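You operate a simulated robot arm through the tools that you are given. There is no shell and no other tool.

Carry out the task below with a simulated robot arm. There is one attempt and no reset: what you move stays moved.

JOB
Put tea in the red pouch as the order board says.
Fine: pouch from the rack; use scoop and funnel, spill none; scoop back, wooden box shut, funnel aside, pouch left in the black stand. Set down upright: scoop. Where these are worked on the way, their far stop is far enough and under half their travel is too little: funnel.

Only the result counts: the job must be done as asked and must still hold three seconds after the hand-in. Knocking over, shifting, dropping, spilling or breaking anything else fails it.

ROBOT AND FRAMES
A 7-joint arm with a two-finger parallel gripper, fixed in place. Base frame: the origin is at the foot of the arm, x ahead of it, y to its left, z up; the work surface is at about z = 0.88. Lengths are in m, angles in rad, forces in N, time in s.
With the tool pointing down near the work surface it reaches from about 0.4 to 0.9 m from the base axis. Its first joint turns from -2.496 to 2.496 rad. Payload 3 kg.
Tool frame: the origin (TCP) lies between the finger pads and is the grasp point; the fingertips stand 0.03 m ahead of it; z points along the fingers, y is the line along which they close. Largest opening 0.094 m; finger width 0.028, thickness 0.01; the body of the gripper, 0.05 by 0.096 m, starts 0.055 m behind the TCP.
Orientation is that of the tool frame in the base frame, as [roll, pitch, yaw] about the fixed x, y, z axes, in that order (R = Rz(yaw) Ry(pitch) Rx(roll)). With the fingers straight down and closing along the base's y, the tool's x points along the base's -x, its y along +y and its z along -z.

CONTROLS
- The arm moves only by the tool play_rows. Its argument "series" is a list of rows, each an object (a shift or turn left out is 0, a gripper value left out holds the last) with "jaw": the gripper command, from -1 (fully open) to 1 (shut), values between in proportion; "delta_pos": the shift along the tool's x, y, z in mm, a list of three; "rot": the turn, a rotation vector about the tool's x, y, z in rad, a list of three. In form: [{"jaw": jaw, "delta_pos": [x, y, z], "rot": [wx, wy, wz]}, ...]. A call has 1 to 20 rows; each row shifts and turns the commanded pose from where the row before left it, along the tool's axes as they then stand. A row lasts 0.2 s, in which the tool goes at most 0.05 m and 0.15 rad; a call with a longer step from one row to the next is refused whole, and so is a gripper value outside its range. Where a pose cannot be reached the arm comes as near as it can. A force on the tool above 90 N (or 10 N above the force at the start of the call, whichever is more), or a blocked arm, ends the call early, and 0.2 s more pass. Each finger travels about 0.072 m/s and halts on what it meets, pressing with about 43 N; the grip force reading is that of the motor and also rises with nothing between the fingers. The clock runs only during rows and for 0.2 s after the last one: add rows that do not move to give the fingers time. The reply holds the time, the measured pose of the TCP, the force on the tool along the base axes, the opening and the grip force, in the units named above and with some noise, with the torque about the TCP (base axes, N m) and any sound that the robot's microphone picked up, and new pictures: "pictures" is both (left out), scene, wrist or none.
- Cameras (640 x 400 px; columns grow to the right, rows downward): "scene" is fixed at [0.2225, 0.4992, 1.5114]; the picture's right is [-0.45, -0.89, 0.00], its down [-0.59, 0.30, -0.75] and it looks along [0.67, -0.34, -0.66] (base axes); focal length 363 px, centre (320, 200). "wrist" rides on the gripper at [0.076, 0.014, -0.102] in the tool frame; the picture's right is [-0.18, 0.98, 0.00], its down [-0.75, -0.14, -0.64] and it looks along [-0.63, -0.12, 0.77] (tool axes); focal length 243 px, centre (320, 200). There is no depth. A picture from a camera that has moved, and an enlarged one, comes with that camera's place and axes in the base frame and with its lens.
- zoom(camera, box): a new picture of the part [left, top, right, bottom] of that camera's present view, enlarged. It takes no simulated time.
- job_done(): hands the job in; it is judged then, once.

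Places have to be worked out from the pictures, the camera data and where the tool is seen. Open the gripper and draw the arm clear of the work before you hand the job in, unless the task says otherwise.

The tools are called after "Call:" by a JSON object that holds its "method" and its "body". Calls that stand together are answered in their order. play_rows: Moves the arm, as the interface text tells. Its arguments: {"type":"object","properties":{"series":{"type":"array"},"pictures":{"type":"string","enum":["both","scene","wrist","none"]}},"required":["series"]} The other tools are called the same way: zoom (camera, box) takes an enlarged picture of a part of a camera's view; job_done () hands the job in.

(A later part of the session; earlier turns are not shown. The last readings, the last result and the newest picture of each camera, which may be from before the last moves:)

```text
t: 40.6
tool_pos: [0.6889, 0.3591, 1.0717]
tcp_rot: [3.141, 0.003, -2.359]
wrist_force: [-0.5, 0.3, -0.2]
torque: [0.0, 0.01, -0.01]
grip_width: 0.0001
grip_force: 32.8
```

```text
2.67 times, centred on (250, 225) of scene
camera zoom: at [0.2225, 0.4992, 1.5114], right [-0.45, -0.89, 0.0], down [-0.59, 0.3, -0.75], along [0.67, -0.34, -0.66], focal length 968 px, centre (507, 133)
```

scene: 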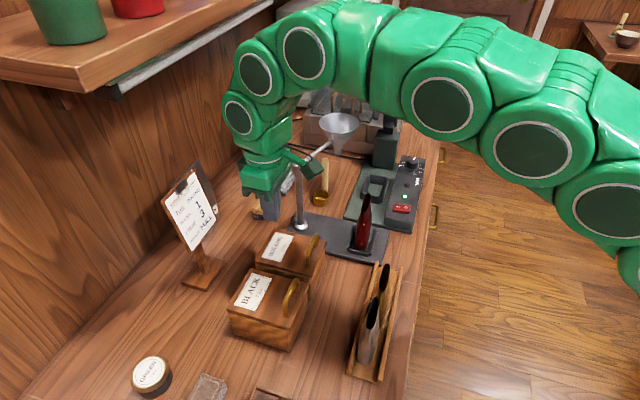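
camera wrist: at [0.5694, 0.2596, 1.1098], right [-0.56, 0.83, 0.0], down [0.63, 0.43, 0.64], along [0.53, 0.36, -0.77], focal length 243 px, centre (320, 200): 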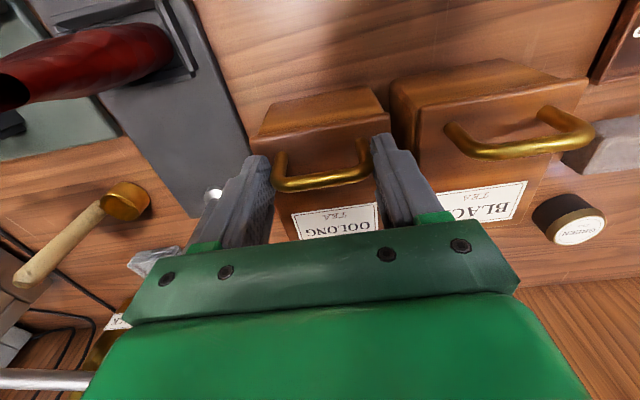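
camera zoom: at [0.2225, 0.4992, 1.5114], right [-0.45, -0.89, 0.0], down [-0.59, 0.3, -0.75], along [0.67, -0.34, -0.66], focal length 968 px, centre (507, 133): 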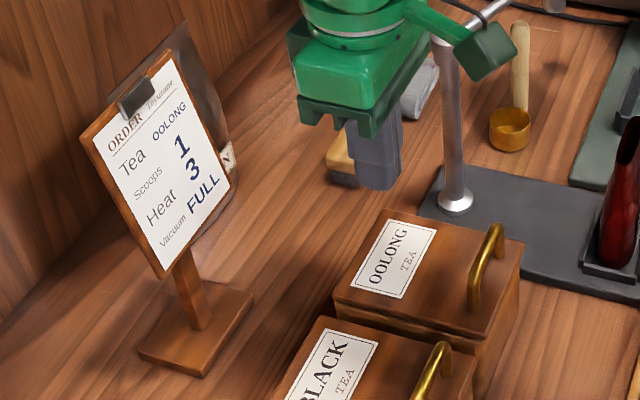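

It slipped again near 55–60°; refitting gives a≈87, h≈25 mm, so I was pressing the bar inward. I go back over the handle and will use smaller, force-guided steps.

Call:
{"method": "play_rows", "body": {"series": [{"jaw": -0.6}, {"jaw": -0.6}, {"delta_pos": [26, 0, 0]}, {"delta_pos": [26, 0, 0]}, {"delta_pos": [26, 0, 0]}, {"delta_pos": [0, 0, 25]}, {}], "pictures": "wrist"}}

Call:
{"method": "zoom", "body": {"camera": "wrist", "box": [220, 20, 420, 240]}}

```text
t: 42.2
tool_pos: [0.633, 0.3046, 1.0459]
tcp_rot: [3.139, 0.001, -2.359]
wrist_force: [1.2, -0.3, 0.0]
torque: [-0.02, 0.01, 0.01]
grip_width: 0.0752
grip_force: 0.1
camera wrist: at [0.5694, 0.2601, 1.1472], right [-0.56, 0.83, 0.0], down [0.63, 0.43, 0.64], along [0.53, 0.36, -0.77], focal length 243 px, centre (320, 200)
```

wrist: 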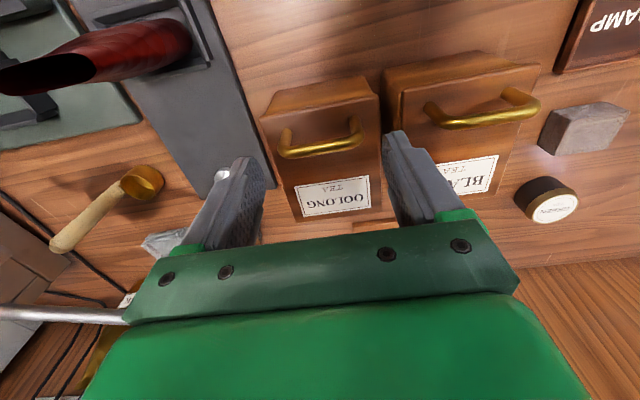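

```text
1.82 times, centred on (320, 130) of wrist
camera zoom: at [0.5694, 0.2601, 1.1472], right [-0.56, 0.83, 0.0], down [0.63, 0.43, 0.64], along [0.53, 0.36, -0.77], focal length 441 px, centre (320, 327)
```

zoom: 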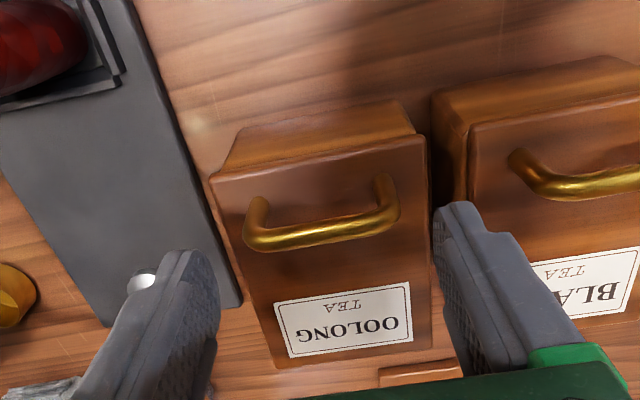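

Call:
{"method": "play_rows", "body": {"series": [{"jaw": -0.6, "delta_pos": [0, 0, 20]}, {"delta_pos": [0, 0, 18.5]}, {}, {"jaw": 0.2}, {"jaw": 1}, {"jaw": 1}, {"jaw": 1}], "pictures": "none"}}

Call:
{"method": "zoom", "body": {"camera": "scene", "box": [240, 210, 340, 310]}}

```text
t: 43.8
tool_pos: [0.6345, 0.3053, 1.0062]
tcp_rot: [3.141, 0.004, -2.36]
wrist_force: [17.7, -6.5, -4.5]
torque: [-0.06, -0.1, 0.08]
grip_width: 0.0613
grip_force: 45.0
```

```text
4.00 times, centred on (290, 260) of scene
camera zoom: at [0.2225, 0.4992, 1.5114], right [-0.45, -0.89, 0.0], down [-0.59, 0.3, -0.75], along [0.67, -0.34, -0.66], focal length 1451 px, centre (440, -40)
```

zoom: 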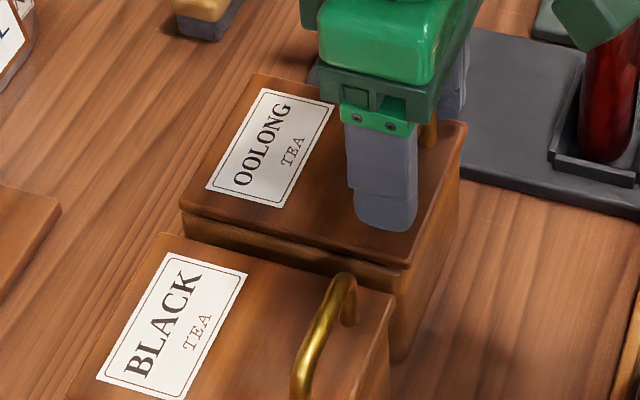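

Call:
{"method": "play_rows", "body": {"series": [{"jaw": 1, "delta_pos": [-2.7, 0, -7.3]}, {"delta_pos": [-3, 0, -7.4]}, {"delta_pos": [-3.9, 0, -6.9]}, {"delta_pos": [-4.2, 0, -6.7]}, {"delta_pos": [-5, 0, -6.1]}, {"delta_pos": [-5.4, 0, -5.8]}, {"delta_pos": [-6, 0, -5.2]}, {"delta_pos": [-6.2, 0, -4.7]}, {}], "pictures": "none"}}

Call:
{"method": "zoom", "body": {"camera": "scene", "box": [220, 190, 340, 310]}}

Call:
{"method": "zoom", "body": {"camera": "wrist", "box": [220, 20, 420, 240]}}

```text
t: 45.8
tool_pos: [0.6593, 0.3292, 1.0575]
tcp_rot: [3.139, 0.004, -2.359]
wrist_force: [-14.4, -25.2, 16.4]
torque: [-1.02, 1.29, -0.24]
grip_width: 0.0618
grip_force: 45.3
```

```text
3.33 times, centred on (280, 250) of scene
camera zoom: at [0.2225, 0.4992, 1.5114], right [-0.45, -0.89, 0.0], down [-0.59, 0.3, -0.75], along [0.67, -0.34, -0.66], focal length 1210 px, centre (453, 33)
```

zoom: 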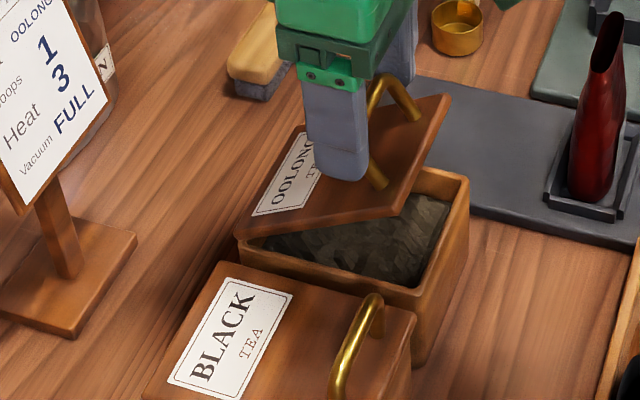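

```text
1.82 times, centred on (320, 130) of wrist
camera zoom: at [0.5951, 0.2852, 1.1604], right [-0.56, 0.83, 0.0], down [0.63, 0.43, 0.64], along [0.53, 0.36, -0.77], focal length 441 px, centre (320, 327)
```

zoom: 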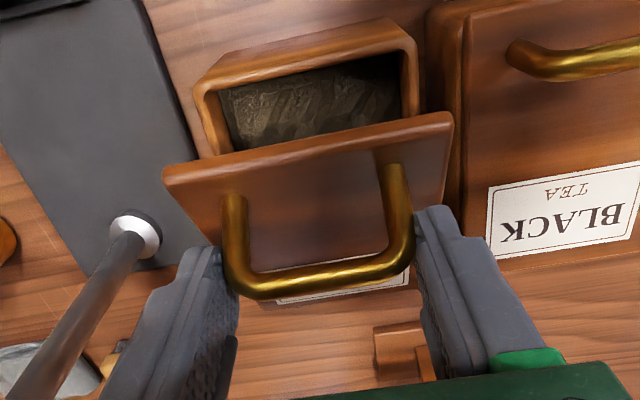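

Good view: lid at ~40°, tea visible. A 29 N outward load remains, so I step 5° with a small outward correction.

Call:
{"method": "play_rows", "body": {"series": [{"jaw": 1, "delta_pos": [-2.9, 0, -2.8]}, {"delta_pos": [-2.9, 0, -2.7]}, {}], "pictures": "none"}}

```text
t: 46.6
tool_pos: [0.6647, 0.3349, 1.0636]
tcp_rot: [3.14, 0.004, -2.36]
wrist_force: [-1.7, -11.7, -0.9]
torque: [-0.66, 0.82, -0.17]
grip_width: 0.0612
grip_force: 44.7
```

The load vanished; refitting with all the points gives a≈101 mm, h≈30 mm (hinge at the very back edge), so the lid is really at about 40°. I proceed to 50° and check.

Call:
{"method": "play_rows", "body": {"series": [{"jaw": 1, "delta_pos": [-5.3, 0, -3.3]}, {"delta_pos": [-5.7, 0, -3.1]}, {"delta_pos": [-6.1, 0, -2.7]}, {}], "pictures": "none"}}

```text
t: 47.6
tool_pos: [0.6762, 0.347, 1.072]
tcp_rot: [3.14, 0.003, -2.357]
wrist_force: [-11.0, -6.4, 2.8]
torque: [-0.71, 0.96, 0.01]
grip_width: 0.0613
grip_force: 45.5
```

Call:
{"method": "play_rows", "body": {"series": [{"jaw": 1, "delta_pos": [-5.2, 0, -2.3]}, {"delta_pos": [-5.3, 0, -1.9]}, {"delta_pos": [-5.4, 0, -1.6]}, {"delta_pos": [-5.4, 0, -1.3]}, {"delta_pos": [-5.3, 0, -1.1]}, {}], "pictures": "scene"}}

Call:
{"method": "zoom", "body": {"camera": "scene", "box": [180, 150, 340, 300]}}

```text
t: 49.0
tool_pos: [0.6956, 0.366, 1.0817]
tcp_rot: [3.138, 0.002, -2.357]
wrist_force: [-14.8, 6.1, 19.3]
torque: [-0.23, 0.33, 0.17]
grip_width: 0.061
grip_force: 45.3
```

scene: 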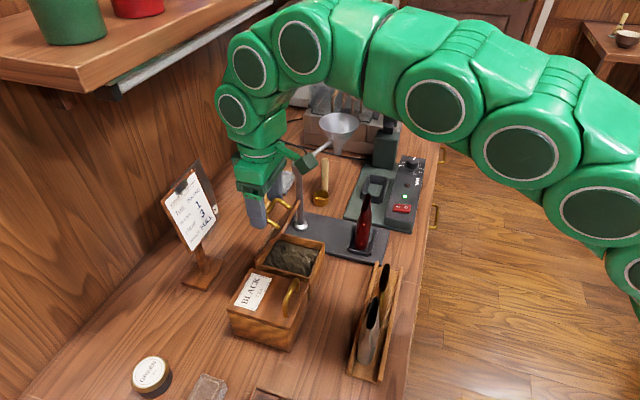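

```text
2.67 times, centred on (260, 225) of scene
camera zoom: at [0.2225, 0.4992, 1.5114], right [-0.45, -0.89, 0.0], down [-0.59, 0.3, -0.75], along [0.67, -0.34, -0.66], focal length 968 px, centre (480, 133)
```

zoom: 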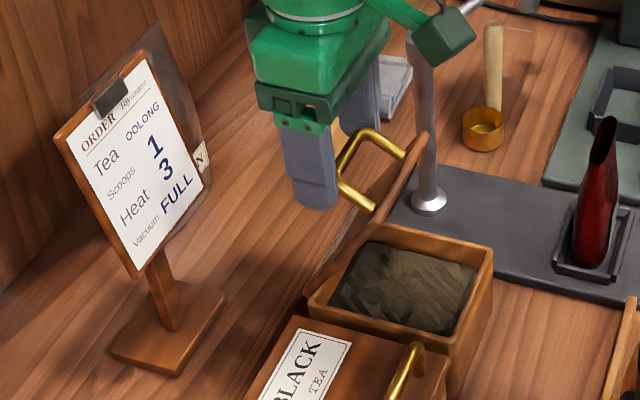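

Lid about 65–70°, all well. I continue to 80°.

Call:
{"method": "play_rows", "body": {"series": [{"jaw": 1, "delta_pos": [-5.4, 0, -1.5]}, {"delta_pos": [-5.5, 0, -0.6]}, {"delta_pos": [-5.5, 0, 0]}, {"delta_pos": [-5.5, 0, 0.2]}, {"delta_pos": [-5.5, 0, 0.5]}, {}], "pictures": "none"}}

Call:
{"method": "zoom", "body": {"camera": "scene", "box": [180, 150, 340, 300]}}

```text
t: 50.4
tool_pos: [0.7153, 0.3831, 1.0827]
tcp_rot: [3.14, 0.003, -2.361]
wrist_force: [1.0, -0.3, -0.1]
torque: [0.01, -0.02, 0.01]
grip_width: 0.0
grip_force: 33.2
```

```text
2.67 times, centred on (260, 225) of scene
camera zoom: at [0.2225, 0.4992, 1.5114], right [-0.45, -0.89, 0.0], down [-0.59, 0.3, -0.75], along [0.67, -0.34, -0.66], focal length 968 px, centre (480, 133)
```

zoom: 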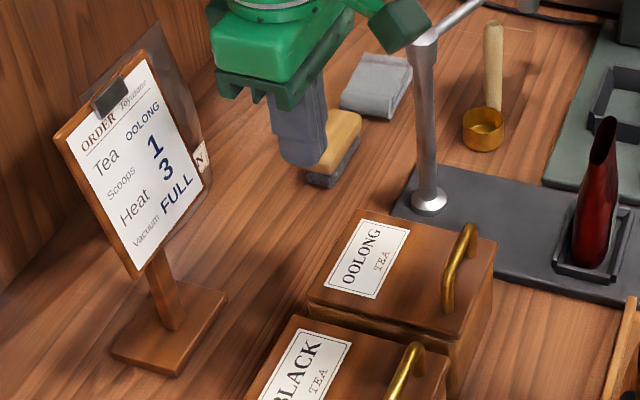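

It slipped again between 65° and 80°, so the end-on grip creeps; the lid is shut and the box in place. I look at the surroundings (order board clearance) before choosing another way.

Call:
{"method": "play_rows", "body": {"series": [{"jaw": -0.2}, {"delta_pos": [30, 0, -30]}, {"delta_pos": [30, 0, -40]}, {"delta_pos": [30, 0, -40]}, {}]}}

Call:
{"method": "zoom", "body": {"camera": "wrist", "box": [220, 0, 480, 240]}}

Call:
{"method": "zoom", "body": {"camera": "scene", "box": [150, 150, 340, 320]}}

```text
t: 51.6
tool_pos: [0.6531, 0.3199, 1.1912]
tcp_rot: [3.137, 0.001, -2.361]
wrist_force: [-0.1, 0.2, -0.3]
torque: [0.01, -0.01, -0.02]
grip_width: 0.0563
grip_force: 0.1
camera wrist: at [0.5879, 0.2771, 1.2937], right [-0.56, 0.83, 0.0], down [0.63, 0.43, 0.64], along [0.53, 0.36, -0.77], focal length 243 px, centre (320, 200)
```

scene: 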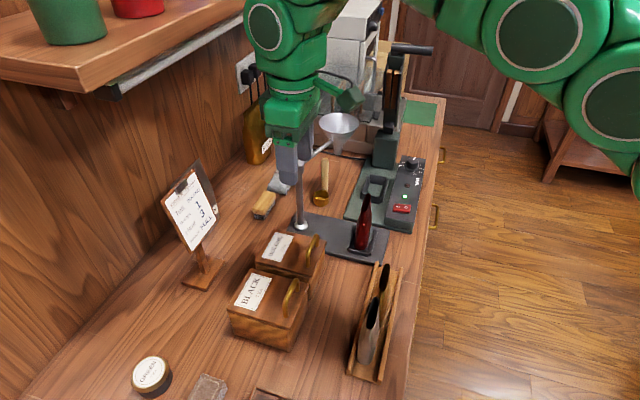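
wrist: 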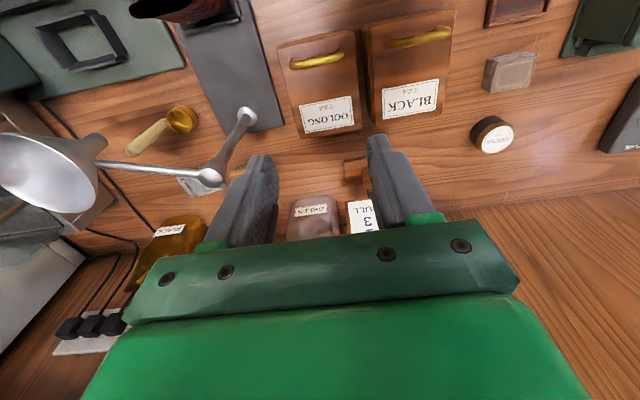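

```text
1.67 times, centred on (350, 120) of wrist
camera zoom: at [0.5879, 0.2771, 1.2937], right [-0.56, 0.83, 0.0], down [0.63, 0.43, 0.64], along [0.53, 0.36, -0.77], focal length 404 px, centre (270, 333)
```

zoom: 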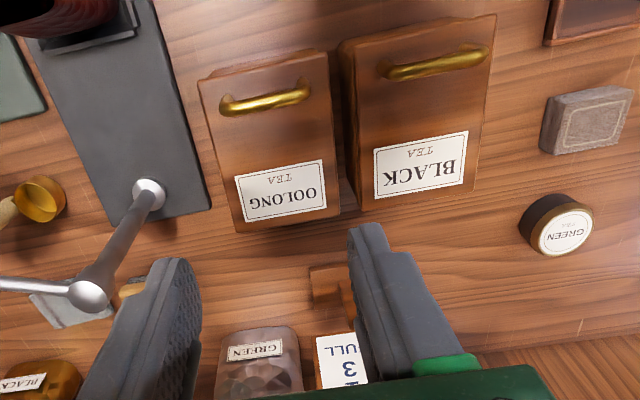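

```text
2.35 times, centred on (245, 235) of scene
camera zoom: at [0.2225, 0.4992, 1.5114], right [-0.45, -0.89, 0.0], down [-0.59, 0.3, -0.75], along [0.67, -0.34, -0.66], focal length 854 px, centre (496, 118)
```

zoom: 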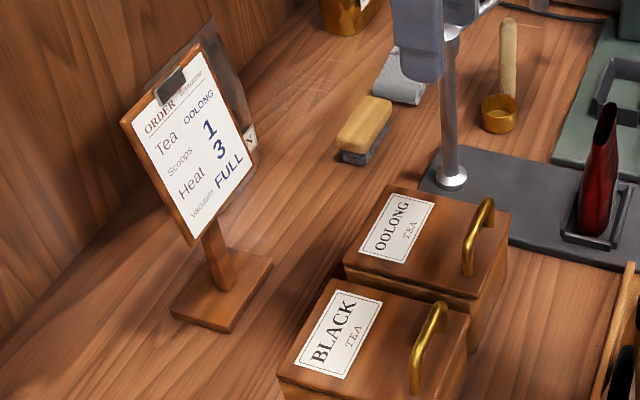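

I'll switch to a hook: fingers closing across the bar with the front finger passing through the handle loop, which pushes the bar back without needing a precise grip. I turn the gripper back by 90° above the box.

Call:
{"method": "play_rows", "body": {"series": [{"jaw": -0.2, "rot": [0, 0, 0.143]}, {"rot": [0, 0, 0.143]}, {"rot": [0, 0, 0.143]}, {"rot": [0, 0, 0.143]}, {"rot": [0, 0, 0.143]}, {"rot": [0, 0, 0.143]}, {"rot": [0, 0, 0.143]}, {"rot": [0, 0, 0.143]}, {"rot": [0, 0, 0.143]}, {"rot": [0, 0, 0.143]}, {"rot": [0, 0, 0.144]}, {"jaw": 0.2, "delta_pos": [0, -22, 35]}, {"delta_pos": [0, 0, 45]}, {"delta_pos": [0, 0, 40]}, {}], "pictures": "wrist"}}

Call:
{"method": "zoom", "body": {"camera": "wrist", "box": [240, 40, 400, 240]}}

```text
t: 54.8
tool_pos: [0.636, 0.3078, 1.0734]
tcp_rot: [3.14, -0.001, 2.35]
wrist_force: [0.0, -0.6, -0.4]
torque: [0.03, -0.01, 0.05]
grip_width: 0.0374
grip_force: 0.1
camera wrist: at [0.5924, 0.3698, 1.1754], right [0.83, 0.56, 0.0], down [0.43, -0.64, 0.64], along [0.36, -0.53, -0.77], focal length 243 px, centre (320, 200)
```

wrist: 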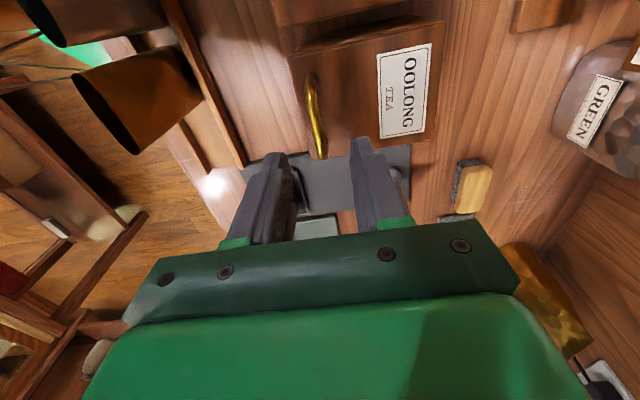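

```text
2.00 times, centred on (320, 140) of wrist
camera zoom: at [0.5924, 0.3698, 1.1754], right [0.83, 0.56, 0.0], down [0.43, -0.64, 0.64], along [0.36, -0.53, -0.77], focal length 485 px, centre (320, 320)
```

zoom: 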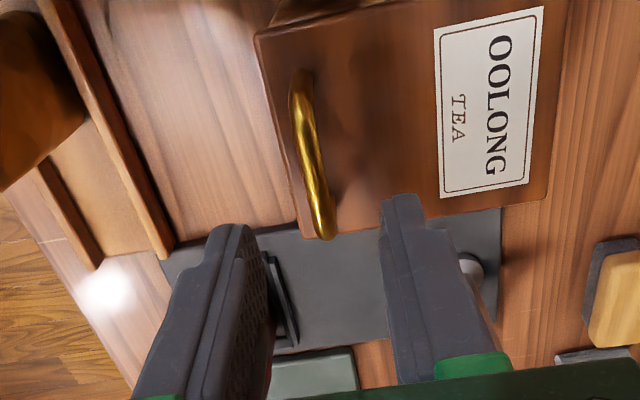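

The bar lies between the fingers, 1 mm off. I lower around it and grip.

Call:
{"method": "play_rows", "body": {"series": [{"jaw": 0.2, "delta_pos": [0, -2, 30]}, {"delta_pos": [0, 0, 20]}, {"delta_pos": [0, 0, 13]}, {}, {"jaw": 0.6}, {"jaw": 1}, {"jaw": 1}, {"jaw": 1}], "pictures": "none"}}

```text
t: 56.6
tool_pos: [0.6336, 0.3059, 1.0088]
tcp_rot: [3.138, -0.002, 2.352]
wrist_force: [21.4, 16.5, -8.8]
torque: [0.22, -0.26, 0.38]
grip_width: 0.0084
grip_force: 42.2
```

Call:
{"method": "play_rows", "body": {"series": [{"jaw": 1, "delta_pos": [0, 1.2, 0]}, {"delta_pos": [0, 1.4, -4.2]}, {"delta_pos": [0, 1.6, -4.3]}, {"delta_pos": [0, 1.8, -4.3]}, {"delta_pos": [0, 2.1, -4.4]}, {}], "pictures": "none"}}

```text
t: 58.0
tool_pos: [0.6392, 0.3105, 1.0264]
tcp_rot: [3.138, -0.001, 2.351]
wrist_force: [-7.3, 27.9, -9.2]
torque: [0.27, 0.04, -0.02]
grip_width: 0.008
grip_force: 42.4
```

Call:
{"method": "play_rows", "body": {"series": [{"jaw": 1, "delta_pos": [0, 2.4, -4.1]}, {"delta_pos": [0, 2.6, -4]}, {"delta_pos": [0, 2.8, -3.9]}, {"delta_pos": [0, 2.9, -3.8]}, {}], "pictures": "none"}}

```text
t: 59.2
tool_pos: [0.6481, 0.3163, 1.0414]
tcp_rot: [3.139, -0.002, 2.349]
wrist_force: [-18.2, 18.0, -0.4]
torque: [0.13, 0.18, -0.4]
grip_width: 0.0082
grip_force: 42.3
```

Call:
{"method": "play_rows", "body": {"series": [{"jaw": 1, "delta_pos": [1, 3.4, -4.4]}, {"delta_pos": [0, 3.6, -4.2]}, {"delta_pos": [0, 3.8, -4.0]}, {"delta_pos": [0, 4.1, -3.8]}, {"delta_pos": [0, 4.3, -3.5]}, {}], "pictures": "scene"}}

Call:
{"method": "zoom", "body": {"camera": "scene", "box": [180, 150, 340, 300]}}

Call:
{"method": "zoom", "body": {"camera": "wrist", "box": [240, 40, 400, 240]}}

```text
t: 60.6
tool_pos: [0.6611, 0.3308, 1.0622]
tcp_rot: [3.141, -0.001, 2.35]
wrist_force: [26.1, 9.7, -35.4]
torque: [-0.01, -0.36, -0.75]
grip_width: 0.0085
grip_force: 42.3
```

scene: 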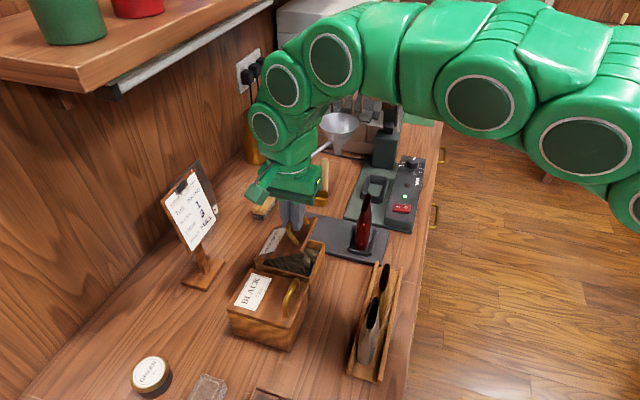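

```text
2.67 times, centred on (260, 225) of scene
camera zoom: at [0.2225, 0.4992, 1.5114], right [-0.45, -0.89, 0.0], down [-0.59, 0.3, -0.75], along [0.67, -0.34, -0.66], focal length 968 px, centre (480, 133)
```

zoom: 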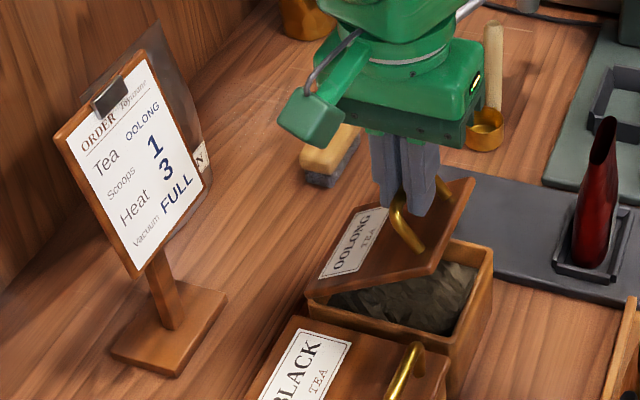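

```text
2.00 times, centred on (320, 140) of wrist
camera zoom: at [0.6175, 0.3941, 1.1632], right [0.83, 0.56, 0.0], down [0.43, -0.64, 0.64], along [0.36, -0.53, -0.77], focal length 485 px, centre (320, 320)
```

zoom: 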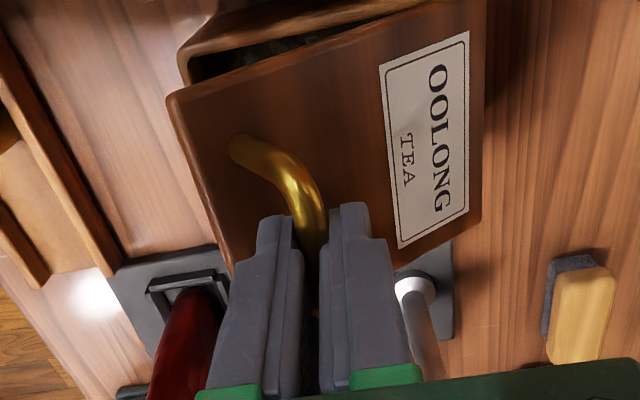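

Lid at ~35° with the bar turning freely in this grip. A slight inward pull means I'm 2 mm too far out; I trim and go on to 45°.

Call:
{"method": "play_rows", "body": {"series": [{"jaw": 1, "delta_pos": [0, 4.4, -1.0]}, {"delta_pos": [0, 4.4, -1.6]}, {"delta_pos": [0, 4.4, -2.0]}, {"delta_pos": [0, 4.4, -2.2]}, {}], "pictures": "none"}}

```text
t: 61.8
tool_pos: [0.6727, 0.3419, 1.069]
tcp_rot: [3.137, -0.001, 2.351]
wrist_force: [-8.1, -19.2, 36.2]
torque: [-0.28, 0.08, -1.0]
grip_width: 0.0084
grip_force: 42.6
```

Call:
{"method": "play_rows", "body": {"series": [{"jaw": 1, "delta_pos": [0, 5.2, -4.0]}, {"delta_pos": [0, 5.2, -2.8]}, {"delta_pos": [0, 5.3, -2.4]}, {"delta_pos": [0, 5.3, -2.0]}, {}], "pictures": "none"}}

```text
t: 63.0
tool_pos: [0.6868, 0.3581, 1.0775]
tcp_rot: [-3.142, -0.003, 2.352]
wrist_force: [10.4, 1.1, -35.8]
torque: [-0.04, -0.12, -1.19]
grip_width: 0.0088
grip_force: 42.5
```

Call:
{"method": "play_rows", "body": {"series": [{"jaw": 1, "delta_pos": [0, 4.9, 0.4]}, {"delta_pos": [0, 4.9, -0.2]}, {"delta_pos": [0, 4.9, -0.3]}, {"delta_pos": [0, 4.9, -0.2]}, {}], "pictures": "scene"}}

Call:
{"method": "zoom", "body": {"camera": "scene", "box": [180, 150, 340, 300]}}

Call:
{"method": "zoom", "body": {"camera": "wrist", "box": [240, 40, 440, 240]}}

```text
t: 64.2
tool_pos: [0.7016, 0.3719, 1.0818]
tcp_rot: [3.138, -0.002, 2.349]
wrist_force: [1.1, -3.9, 18.3]
torque: [-0.11, -0.08, -1.2]
grip_width: 0.0088
grip_force: 42.3
```

scene: 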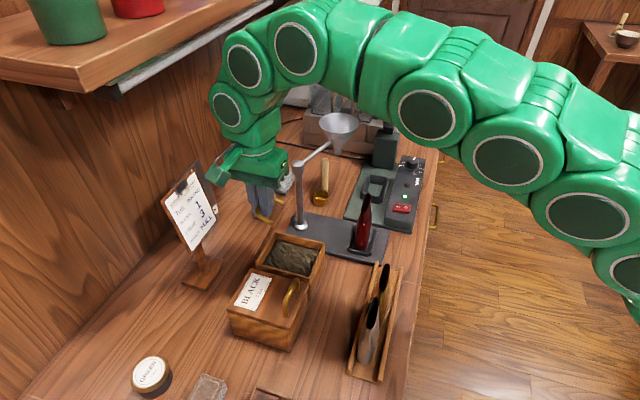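

```text
2.67 times, centred on (260, 225) of scene
camera zoom: at [0.2225, 0.4992, 1.5114], right [-0.45, -0.89, 0.0], down [-0.59, 0.3, -0.75], along [0.67, -0.34, -0.66], focal length 968 px, centre (480, 133)
```

zoom: 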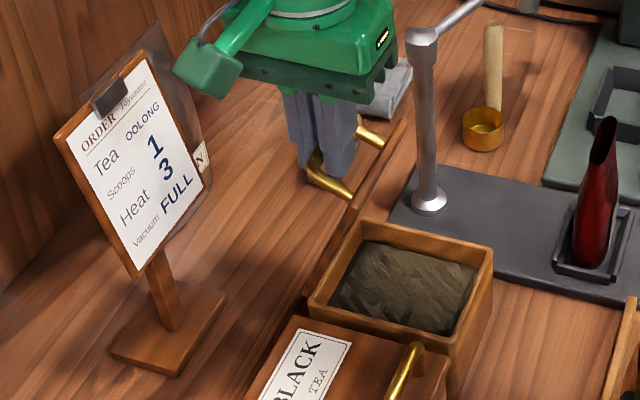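

```text
2.00 times, centred on (340, 140) of wrist
camera zoom: at [0.6576, 0.4356, 1.1837], right [0.83, 0.56, 0.0], down [0.43, -0.64, 0.64], along [0.36, -0.53, -0.77], focal length 485 px, centre (280, 320)
```

zoom: 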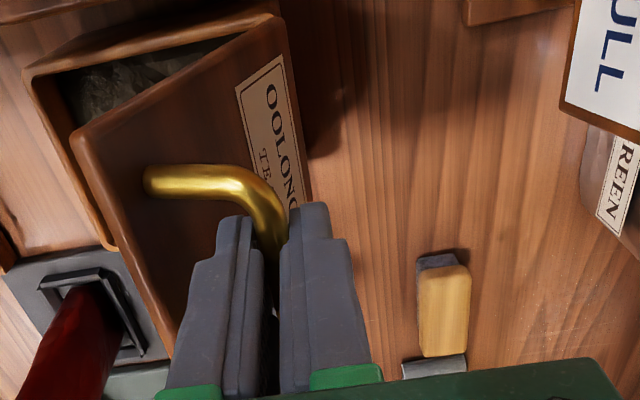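

Excellent: the front finger is through the loop and the lid is near 70°. The board's top is at z≈1.14, e2≈0.875, so there's room. I continue to 80°.

Call:
{"method": "play_rows", "body": {"series": [{"jaw": 1, "delta_pos": [0, 4.6, -0.8]}, {"delta_pos": [0, 4.6, -0.2]}, {"delta_pos": [0, 4.6, 0]}, {"delta_pos": [0, 4.6, 0.3]}, {"delta_pos": [0, 4.5, 0.5]}, {}], "pictures": "scene"}}

Call:
{"method": "zoom", "body": {"camera": "scene", "box": [180, 150, 340, 300]}}

```text
t: 65.6
tool_pos: [0.7175, 0.3877, 1.0804]
tcp_rot: [3.141, -0.001, 2.351]
wrist_force: [-2.7, 3.6, 3.0]
torque: [-0.04, -0.04, -1.19]
grip_width: 0.0089
grip_force: 42.7
```

scene: 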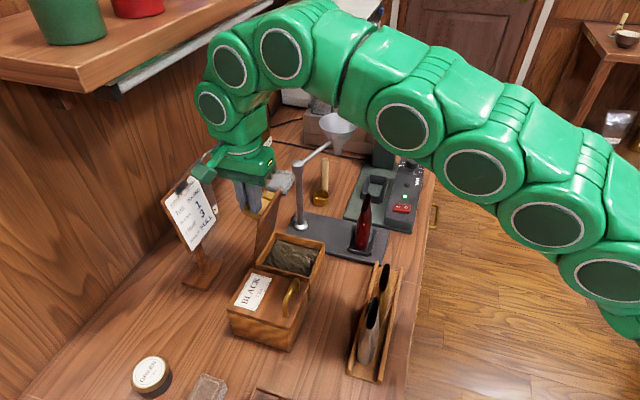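

```text
2.67 times, centred on (260, 225) of scene
camera zoom: at [0.2225, 0.4992, 1.5114], right [-0.45, -0.89, 0.0], down [-0.59, 0.3, -0.75], along [0.67, -0.34, -0.66], focal length 968 px, centre (480, 133)
```

zoom: 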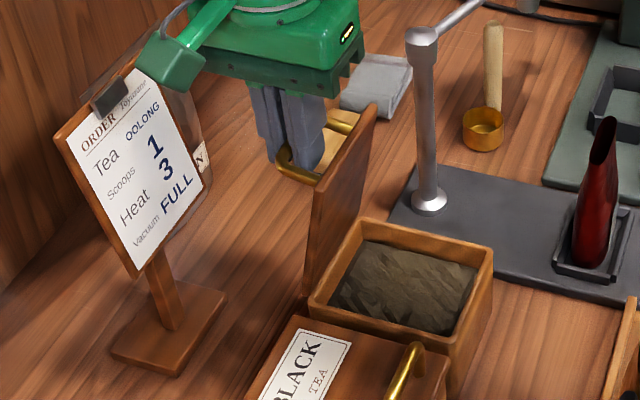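

Lid near 80° and almost load-free. I continue past vertical to about 95°.

Call:
{"method": "play_rows", "body": {"series": [{"jaw": 1, "delta_pos": [0, 4.6, 0.7]}, {"delta_pos": [0, 4.6, 1.0]}, {"delta_pos": [0, 4.6, 1.2]}, {"delta_pos": [0, 4.5, 1.4]}, {"delta_pos": [0, 4.5, 1.6]}, {"delta_pos": [0, 4.3, 1.8]}, {}], "pictures": "scene"}}

Call:
{"method": "zoom", "body": {"camera": "scene", "box": [150, 140, 310, 290]}}

Call:
{"method": "zoom", "body": {"camera": "wrist", "box": [240, 0, 480, 240]}}

```text
t: 67.2
tool_pos: [0.738, 0.4073, 1.0715]
tcp_rot: [3.138, 0.0, 2.351]
wrist_force: [-8.4, 6.7, -2.3]
torque: [0.21, 0.12, -1.18]
grip_width: 0.0087
grip_force: 42.7
```

scene: 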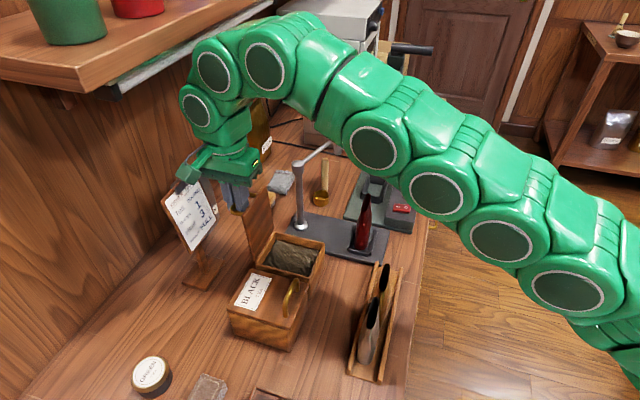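

```text
2.67 times, centred on (230, 215) of scene
camera zoom: at [0.2225, 0.4992, 1.5114], right [-0.45, -0.89, 0.0], down [-0.59, 0.3, -0.75], along [0.67, -0.34, -0.66], focal length 968 px, centre (560, 160)
```

zoom: 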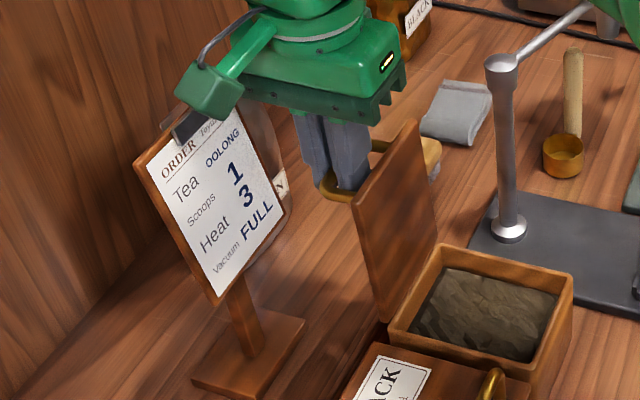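

```text
1.67 times, centred on (360, 120) of wrist
camera zoom: at [0.6941, 0.4715, 1.1743], right [0.83, 0.56, 0.0], down [0.43, -0.64, 0.64], along [0.36, -0.53, -0.77], focal length 404 px, centre (253, 333)
```

zoom: 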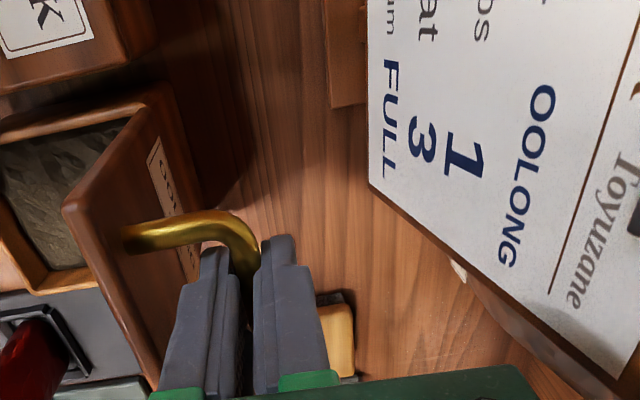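

The lid is about at or just past vertical; the board is ~14 mm from the hand so I stop here. I loosen the fingers a little to see which way the lid leans.

Call:
{"method": "play_rows", "body": {"series": [{"jaw": 0.75}, {"jaw": 0.6}, {"jaw": 0.6}, {}], "pictures": "none"}}

Call:
{"method": "zoom", "body": {"camera": "wrist", "box": [260, 60, 400, 240]}}

Call:
{"method": "zoom", "body": {"camera": "scene", "box": [190, 150, 290, 280]}}

```text
t: 68.2
tool_pos: [0.7369, 0.407, 1.0733]
tcp_rot: [3.141, -0.001, 2.35]
wrist_force: [0.5, -0.4, -0.7]
torque: [-0.01, 0.02, 0.03]
grip_width: 0.0187
grip_force: 0.0
```

```text
2.22 times, centred on (330, 150) of wrist
camera zoom: at [0.6943, 0.471, 1.1746], right [0.83, 0.56, 0.0], down [0.43, -0.64, 0.64], along [0.36, -0.53, -0.77], focal length 539 px, centre (298, 311)
```

zoom: 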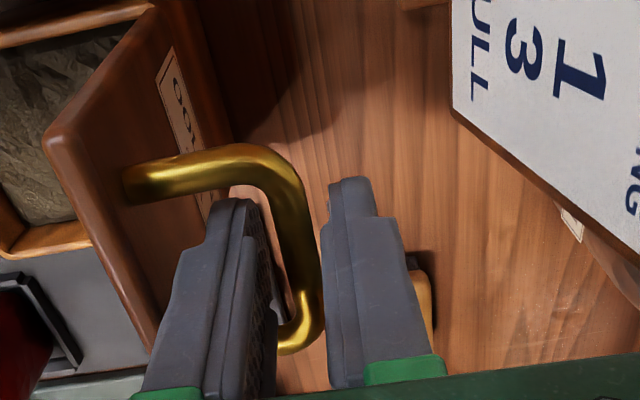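

```text
3.08 times, centred on (240, 215) of scene
camera zoom: at [0.2225, 0.4992, 1.5114], right [-0.45, -0.89, 0.0], down [-0.59, 0.3, -0.75], along [0.67, -0.34, -0.66], focal length 1116 px, centre (566, 154)
```

zoom: 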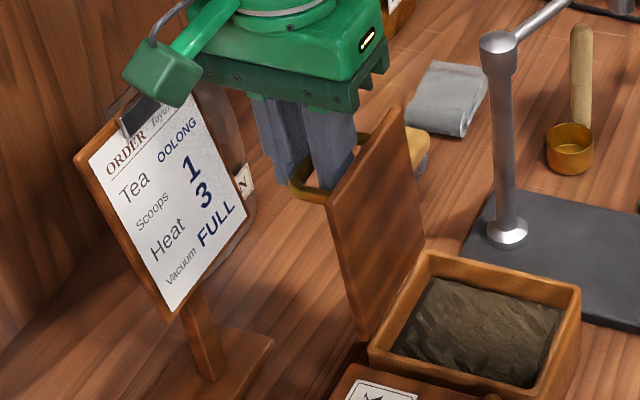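

The lid stands with hardly any load. I open further to see whether it stays or drifts.

Call:
{"method": "play_rows", "body": {"series": [{"jaw": 0.3}, {"jaw": 0.2}, {"jaw": 0.2}, {}, {}], "pictures": "none"}}

Call:
{"method": "zoom", "body": {"camera": "wrist", "box": [260, 60, 400, 240]}}

Call:
{"method": "zoom", "body": {"camera": "scene", "box": [190, 150, 290, 280]}}

```text
t: 69.4
tool_pos: [0.7378, 0.4083, 1.0735]
tcp_rot: [3.14, -0.001, 2.35]
wrist_force: [0.3, 0.9, 0.1]
torque: [0.03, 0.02, 0.03]
grip_width: 0.0375
grip_force: 0.0
```

```text
2.22 times, centred on (330, 150) of wrist
camera zoom: at [0.6942, 0.471, 1.1746], right [0.83, 0.56, 0.0], down [0.43, -0.64, 0.64], along [0.36, -0.53, -0.77], focal length 539 px, centre (298, 311)
```

zoom: 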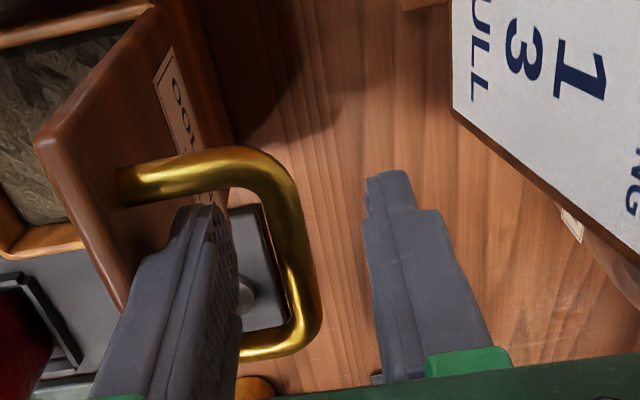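

```text
3.08 times, centred on (240, 215) of scene
camera zoom: at [0.2225, 0.4992, 1.5114], right [-0.45, -0.89, 0.0], down [-0.59, 0.3, -0.75], along [0.67, -0.34, -0.66], focal length 1116 px, centre (566, 154)
```

zoom: 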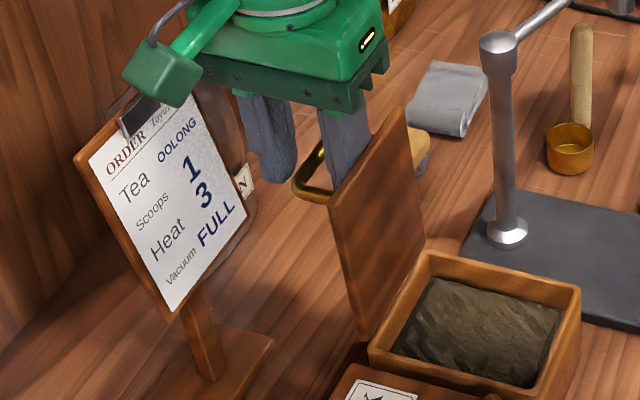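

The lid stays by itself even with both fingers clear of the bar. I narrow the jaw so the front finger doesn't push the lid, then lift out straight up.

Call:
{"method": "play_rows", "body": {"series": [{"jaw": 0.5}, {"jaw": 0.5}, {"delta_pos": [0, 0, -12]}, {"delta_pos": [0, 0, -20]}, {"delta_pos": [0, 0, -35]}, {"delta_pos": [0, 0, -40]}, {}], "pictures": "both"}}

Call:
{"method": "zoom", "body": {"camera": "scene", "box": [190, 150, 290, 280]}}

```text
t: 71.0
tool_pos: [0.7344, 0.4061, 1.1026]
tcp_rot: [3.139, -0.001, 2.35]
wrist_force: [0.9, 0.1, -0.3]
torque: [0.0, 0.02, 0.01]
grip_width: 0.0236
grip_force: 0.0
out of reach, approached as far as the arm can: row 4, 5, 6
camera wrist: at [0.691, 0.47, 1.2051], right [0.83, 0.56, 0.0], down [0.43, -0.64, 0.64], along [0.36, -0.53, -0.77], focal length 243 px, centre (320, 200)
```

scene: 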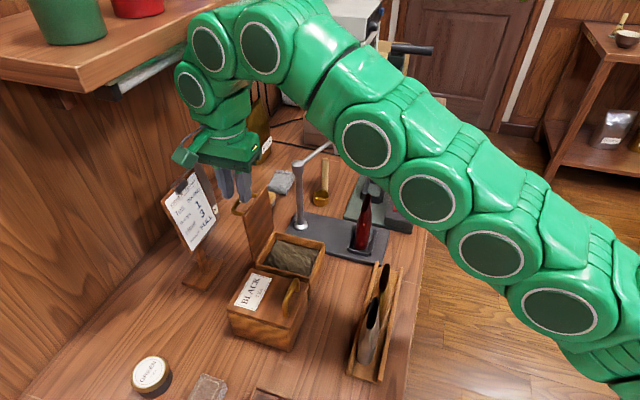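
wrist: 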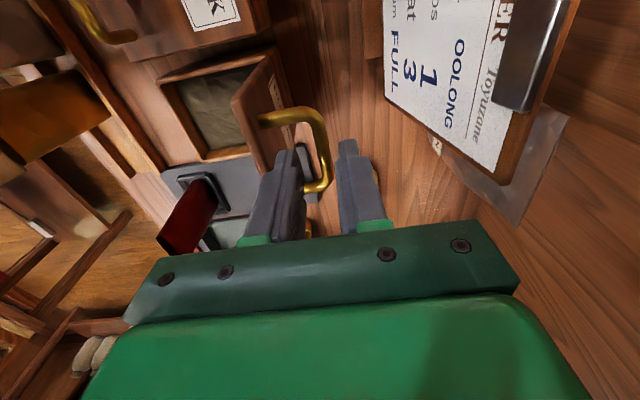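

```text
3.08 times, centred on (240, 215) of scene
camera zoom: at [0.2225, 0.4992, 1.5114], right [-0.45, -0.89, 0.0], down [-0.59, 0.3, -0.75], along [0.67, -0.34, -0.66], focal length 1116 px, centre (566, 154)
```

zoom: 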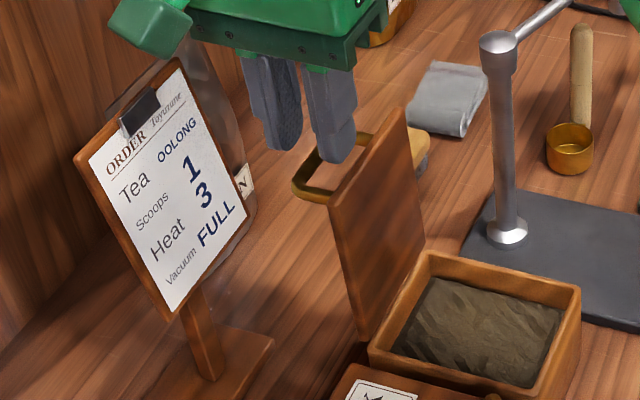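

The arm is at its reach limit at z 1.10, with fingertips just above the handle bar. I test with a small 4 mm downward step whether the command was clipped to the reached pose.

Call:
{"method": "play_rows", "body": {"series": [{"jaw": 0.5, "delta_pos": [0, 0, 4]}, {}], "pictures": "none"}}

```text
t: 71.6
tool_pos: [0.7353, 0.4058, 1.0982]
tcp_rot: [3.139, -0.001, 2.352]
wrist_force: [0.6, 0.7, 0.9]
torque: [0.02, 0.01, 0.0]
grip_width: 0.0236
grip_force: 0.1
```

The command is simply clipped to the reached pose, so that is safe. I lean the hand toward the robot (approach tilting to the wall) to gain height, rising out of the loop.

Call:
{"method": "play_rows", "body": {"series": [{"jaw": 0.5, "delta_pos": [0, 0, -3], "rot": [-0.08, 0, 0]}, {"delta_pos": [0, 0, -3], "rot": [-0.08, 0, 0]}, {"delta_pos": [0, 1, -5], "rot": [-0.08, 0, 0]}, {"delta_pos": [0, 2, -8], "rot": [-0.08, 0, 0]}, {"delta_pos": [0, 3, -8]}, {"delta_pos": [0, 3, -8]}, {}], "pictures": "both"}}

Call:
{"method": "zoom", "body": {"camera": "scene", "box": [190, 140, 290, 270]}}

```text
t: 73.2
tool_pos: [0.7356, 0.4048, 1.1344]
tcp_rot: [2.821, -0.001, 2.351]
wrist_force: [-0.3, 0.7, 0.1]
torque: [-0.02, 0.0, 0.03]
grip_width: 0.0233
grip_force: 0.1
camera wrist: at [0.6688, 0.4447, 1.2345], right [0.79, 0.52, 0.31], down [0.29, -0.77, 0.56], along [0.54, -0.36, -0.77], focal length 243 px, centre (320, 200)
```

scene: 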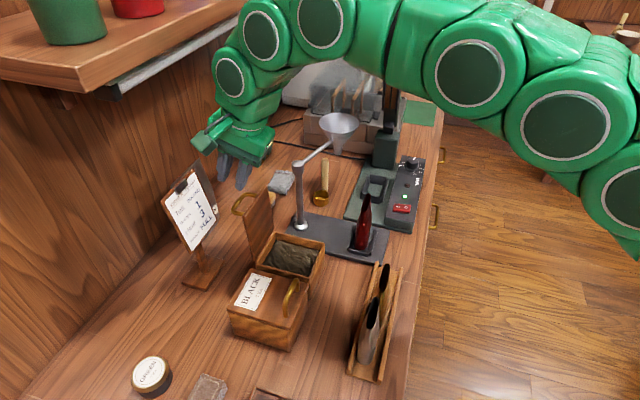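
wrist: 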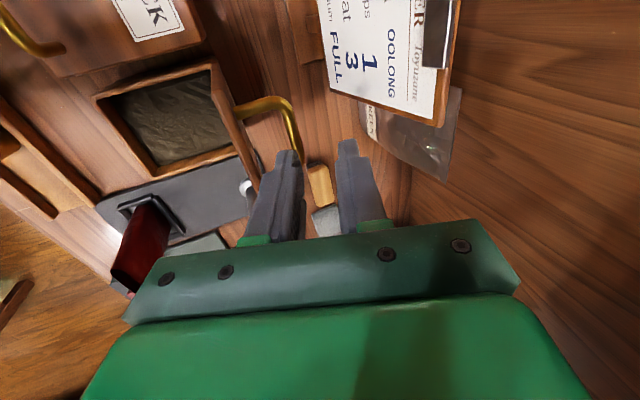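

```text
3.08 times, centred on (240, 205) of scene
camera zoom: at [0.2225, 0.4992, 1.5114], right [-0.45, -0.89, 0.0], down [-0.59, 0.3, -0.75], along [0.67, -0.34, -0.66], focal length 1116 px, centre (566, 185)
```

zoom: 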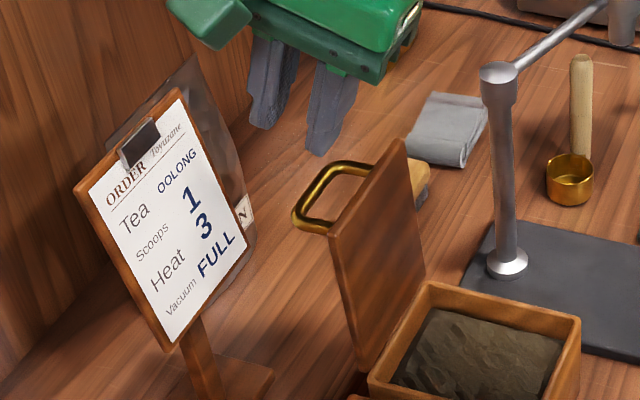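

The lid stays open by itself. Next the funnel: I back away over the box, straighten the tool and look at the funnel and scoop from above.

Call:
{"method": "play_rows", "body": {"series": [{"jaw": 0.5, "delta_pos": [0, -33, -27]}, {"delta_pos": [0, -33, -27]}, {"delta_pos": [0, -33, -27]}, {"rot": [0.08, 0, 0]}, {"rot": [0.08, 0, 0]}, {"rot": [0.08, 0, 0]}, {"rot": [0.08, 0, 0]}, {"delta_pos": [0, -30, -30]}, {"delta_pos": [0, -30, -30]}, {}]}}

Call:
{"method": "zoom", "body": {"camera": "wrist", "box": [240, 20, 520, 240]}}

```text
t: 75.4
tool_pos: [0.6073, 0.2777, 1.239]
tcp_rot: [3.138, -0.001, 2.351]
wrist_force: [0.0, 0.0, -0.6]
torque: [0.0, -0.03, -0.01]
grip_width: 0.0236
grip_force: 0.1
camera wrist: at [0.5646, 0.342, 1.3405], right [0.83, 0.56, 0.0], down [0.43, -0.64, 0.64], along [0.36, -0.53, -0.77], focal length 243 px, centre (320, 200)
```

scene: 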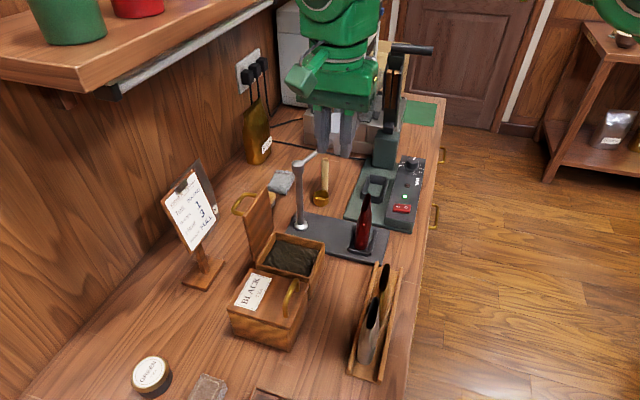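
wrist: 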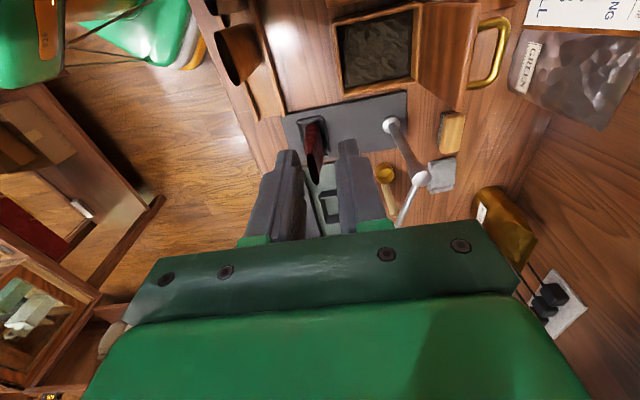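

```text
1.82 times, centred on (380, 130) of wrist
camera zoom: at [0.5646, 0.342, 1.3405], right [0.83, 0.56, 0.0], down [0.43, -0.64, 0.64], along [0.36, -0.53, -0.77], focal length 441 px, centre (211, 327)
```

zoom: 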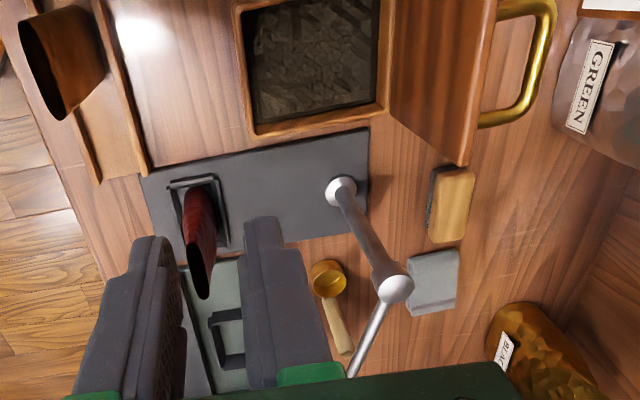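

Call:
{"method": "play_rows", "body": {"series": [{"jaw": 0.5, "delta_pos": [-43, 0, -10]}, {"delta_pos": [-43, 0, -10]}, {"delta_pos": [-43, 0, -10]}, {}]}}

Call:
{"method": "zoom", "body": {"camera": "wrist", "box": [280, 20, 520, 240]}}

Call:
{"method": "zoom", "body": {"camera": "scene", "box": [270, 90, 390, 250]}}

```text
t: 76.4
tool_pos: [0.6778, 0.21, 1.2588]
tcp_rot: [3.138, -0.001, 2.351]
wrist_force: [0.0, -0.3, 0.0]
torque: [-0.01, 0.04, 0.05]
grip_width: 0.0231
grip_force: 0.1
out of reach, approached as far as the arm can: row 3
camera wrist: at [0.6334, 0.2731, 1.3611], right [0.83, 0.56, 0.0], down [0.43, -0.64, 0.64], along [0.36, -0.53, -0.77], focal length 243 px, centre (320, 200)
```

scene: 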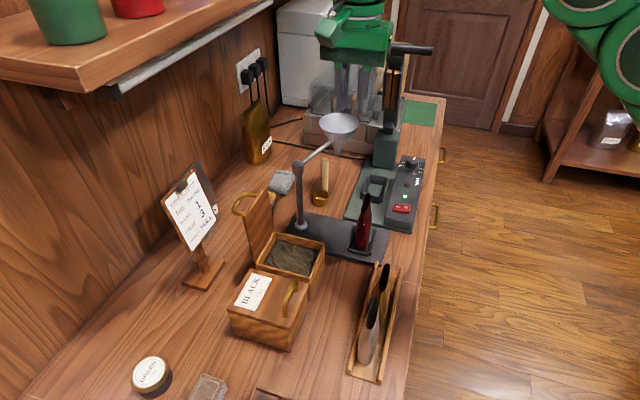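
wrist: 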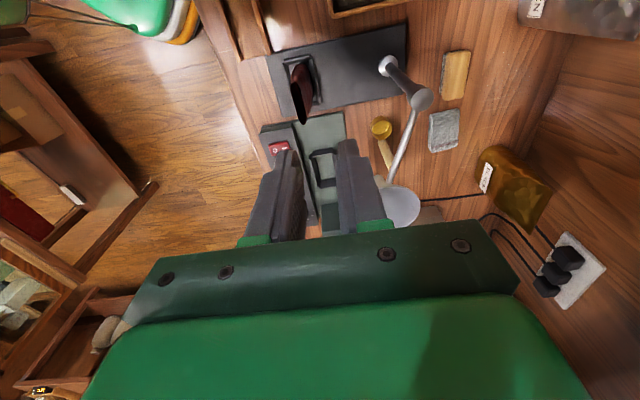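

```text
1.82 times, centred on (400, 130) of wrist
camera zoom: at [0.6334, 0.2731, 1.3611], right [0.83, 0.56, 0.0], down [0.43, -0.64, 0.64], along [0.36, -0.53, -0.77], focal length 441 px, centre (174, 327)
```

zoom: 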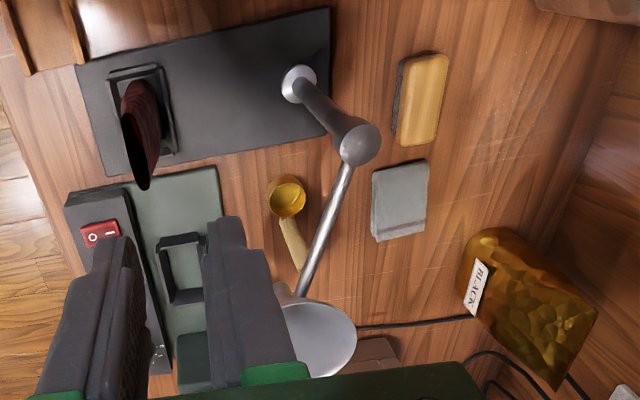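

```text
2.50 times, centred on (330, 170) of scene
camera zoom: at [0.2225, 0.4992, 1.5114], right [-0.45, -0.89, 0.0], down [-0.59, 0.3, -0.75], along [0.67, -0.34, -0.66], focal length 907 px, centre (295, 275)
```

zoom: 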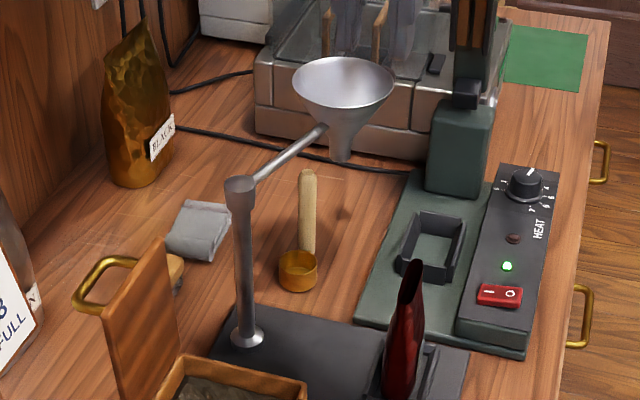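

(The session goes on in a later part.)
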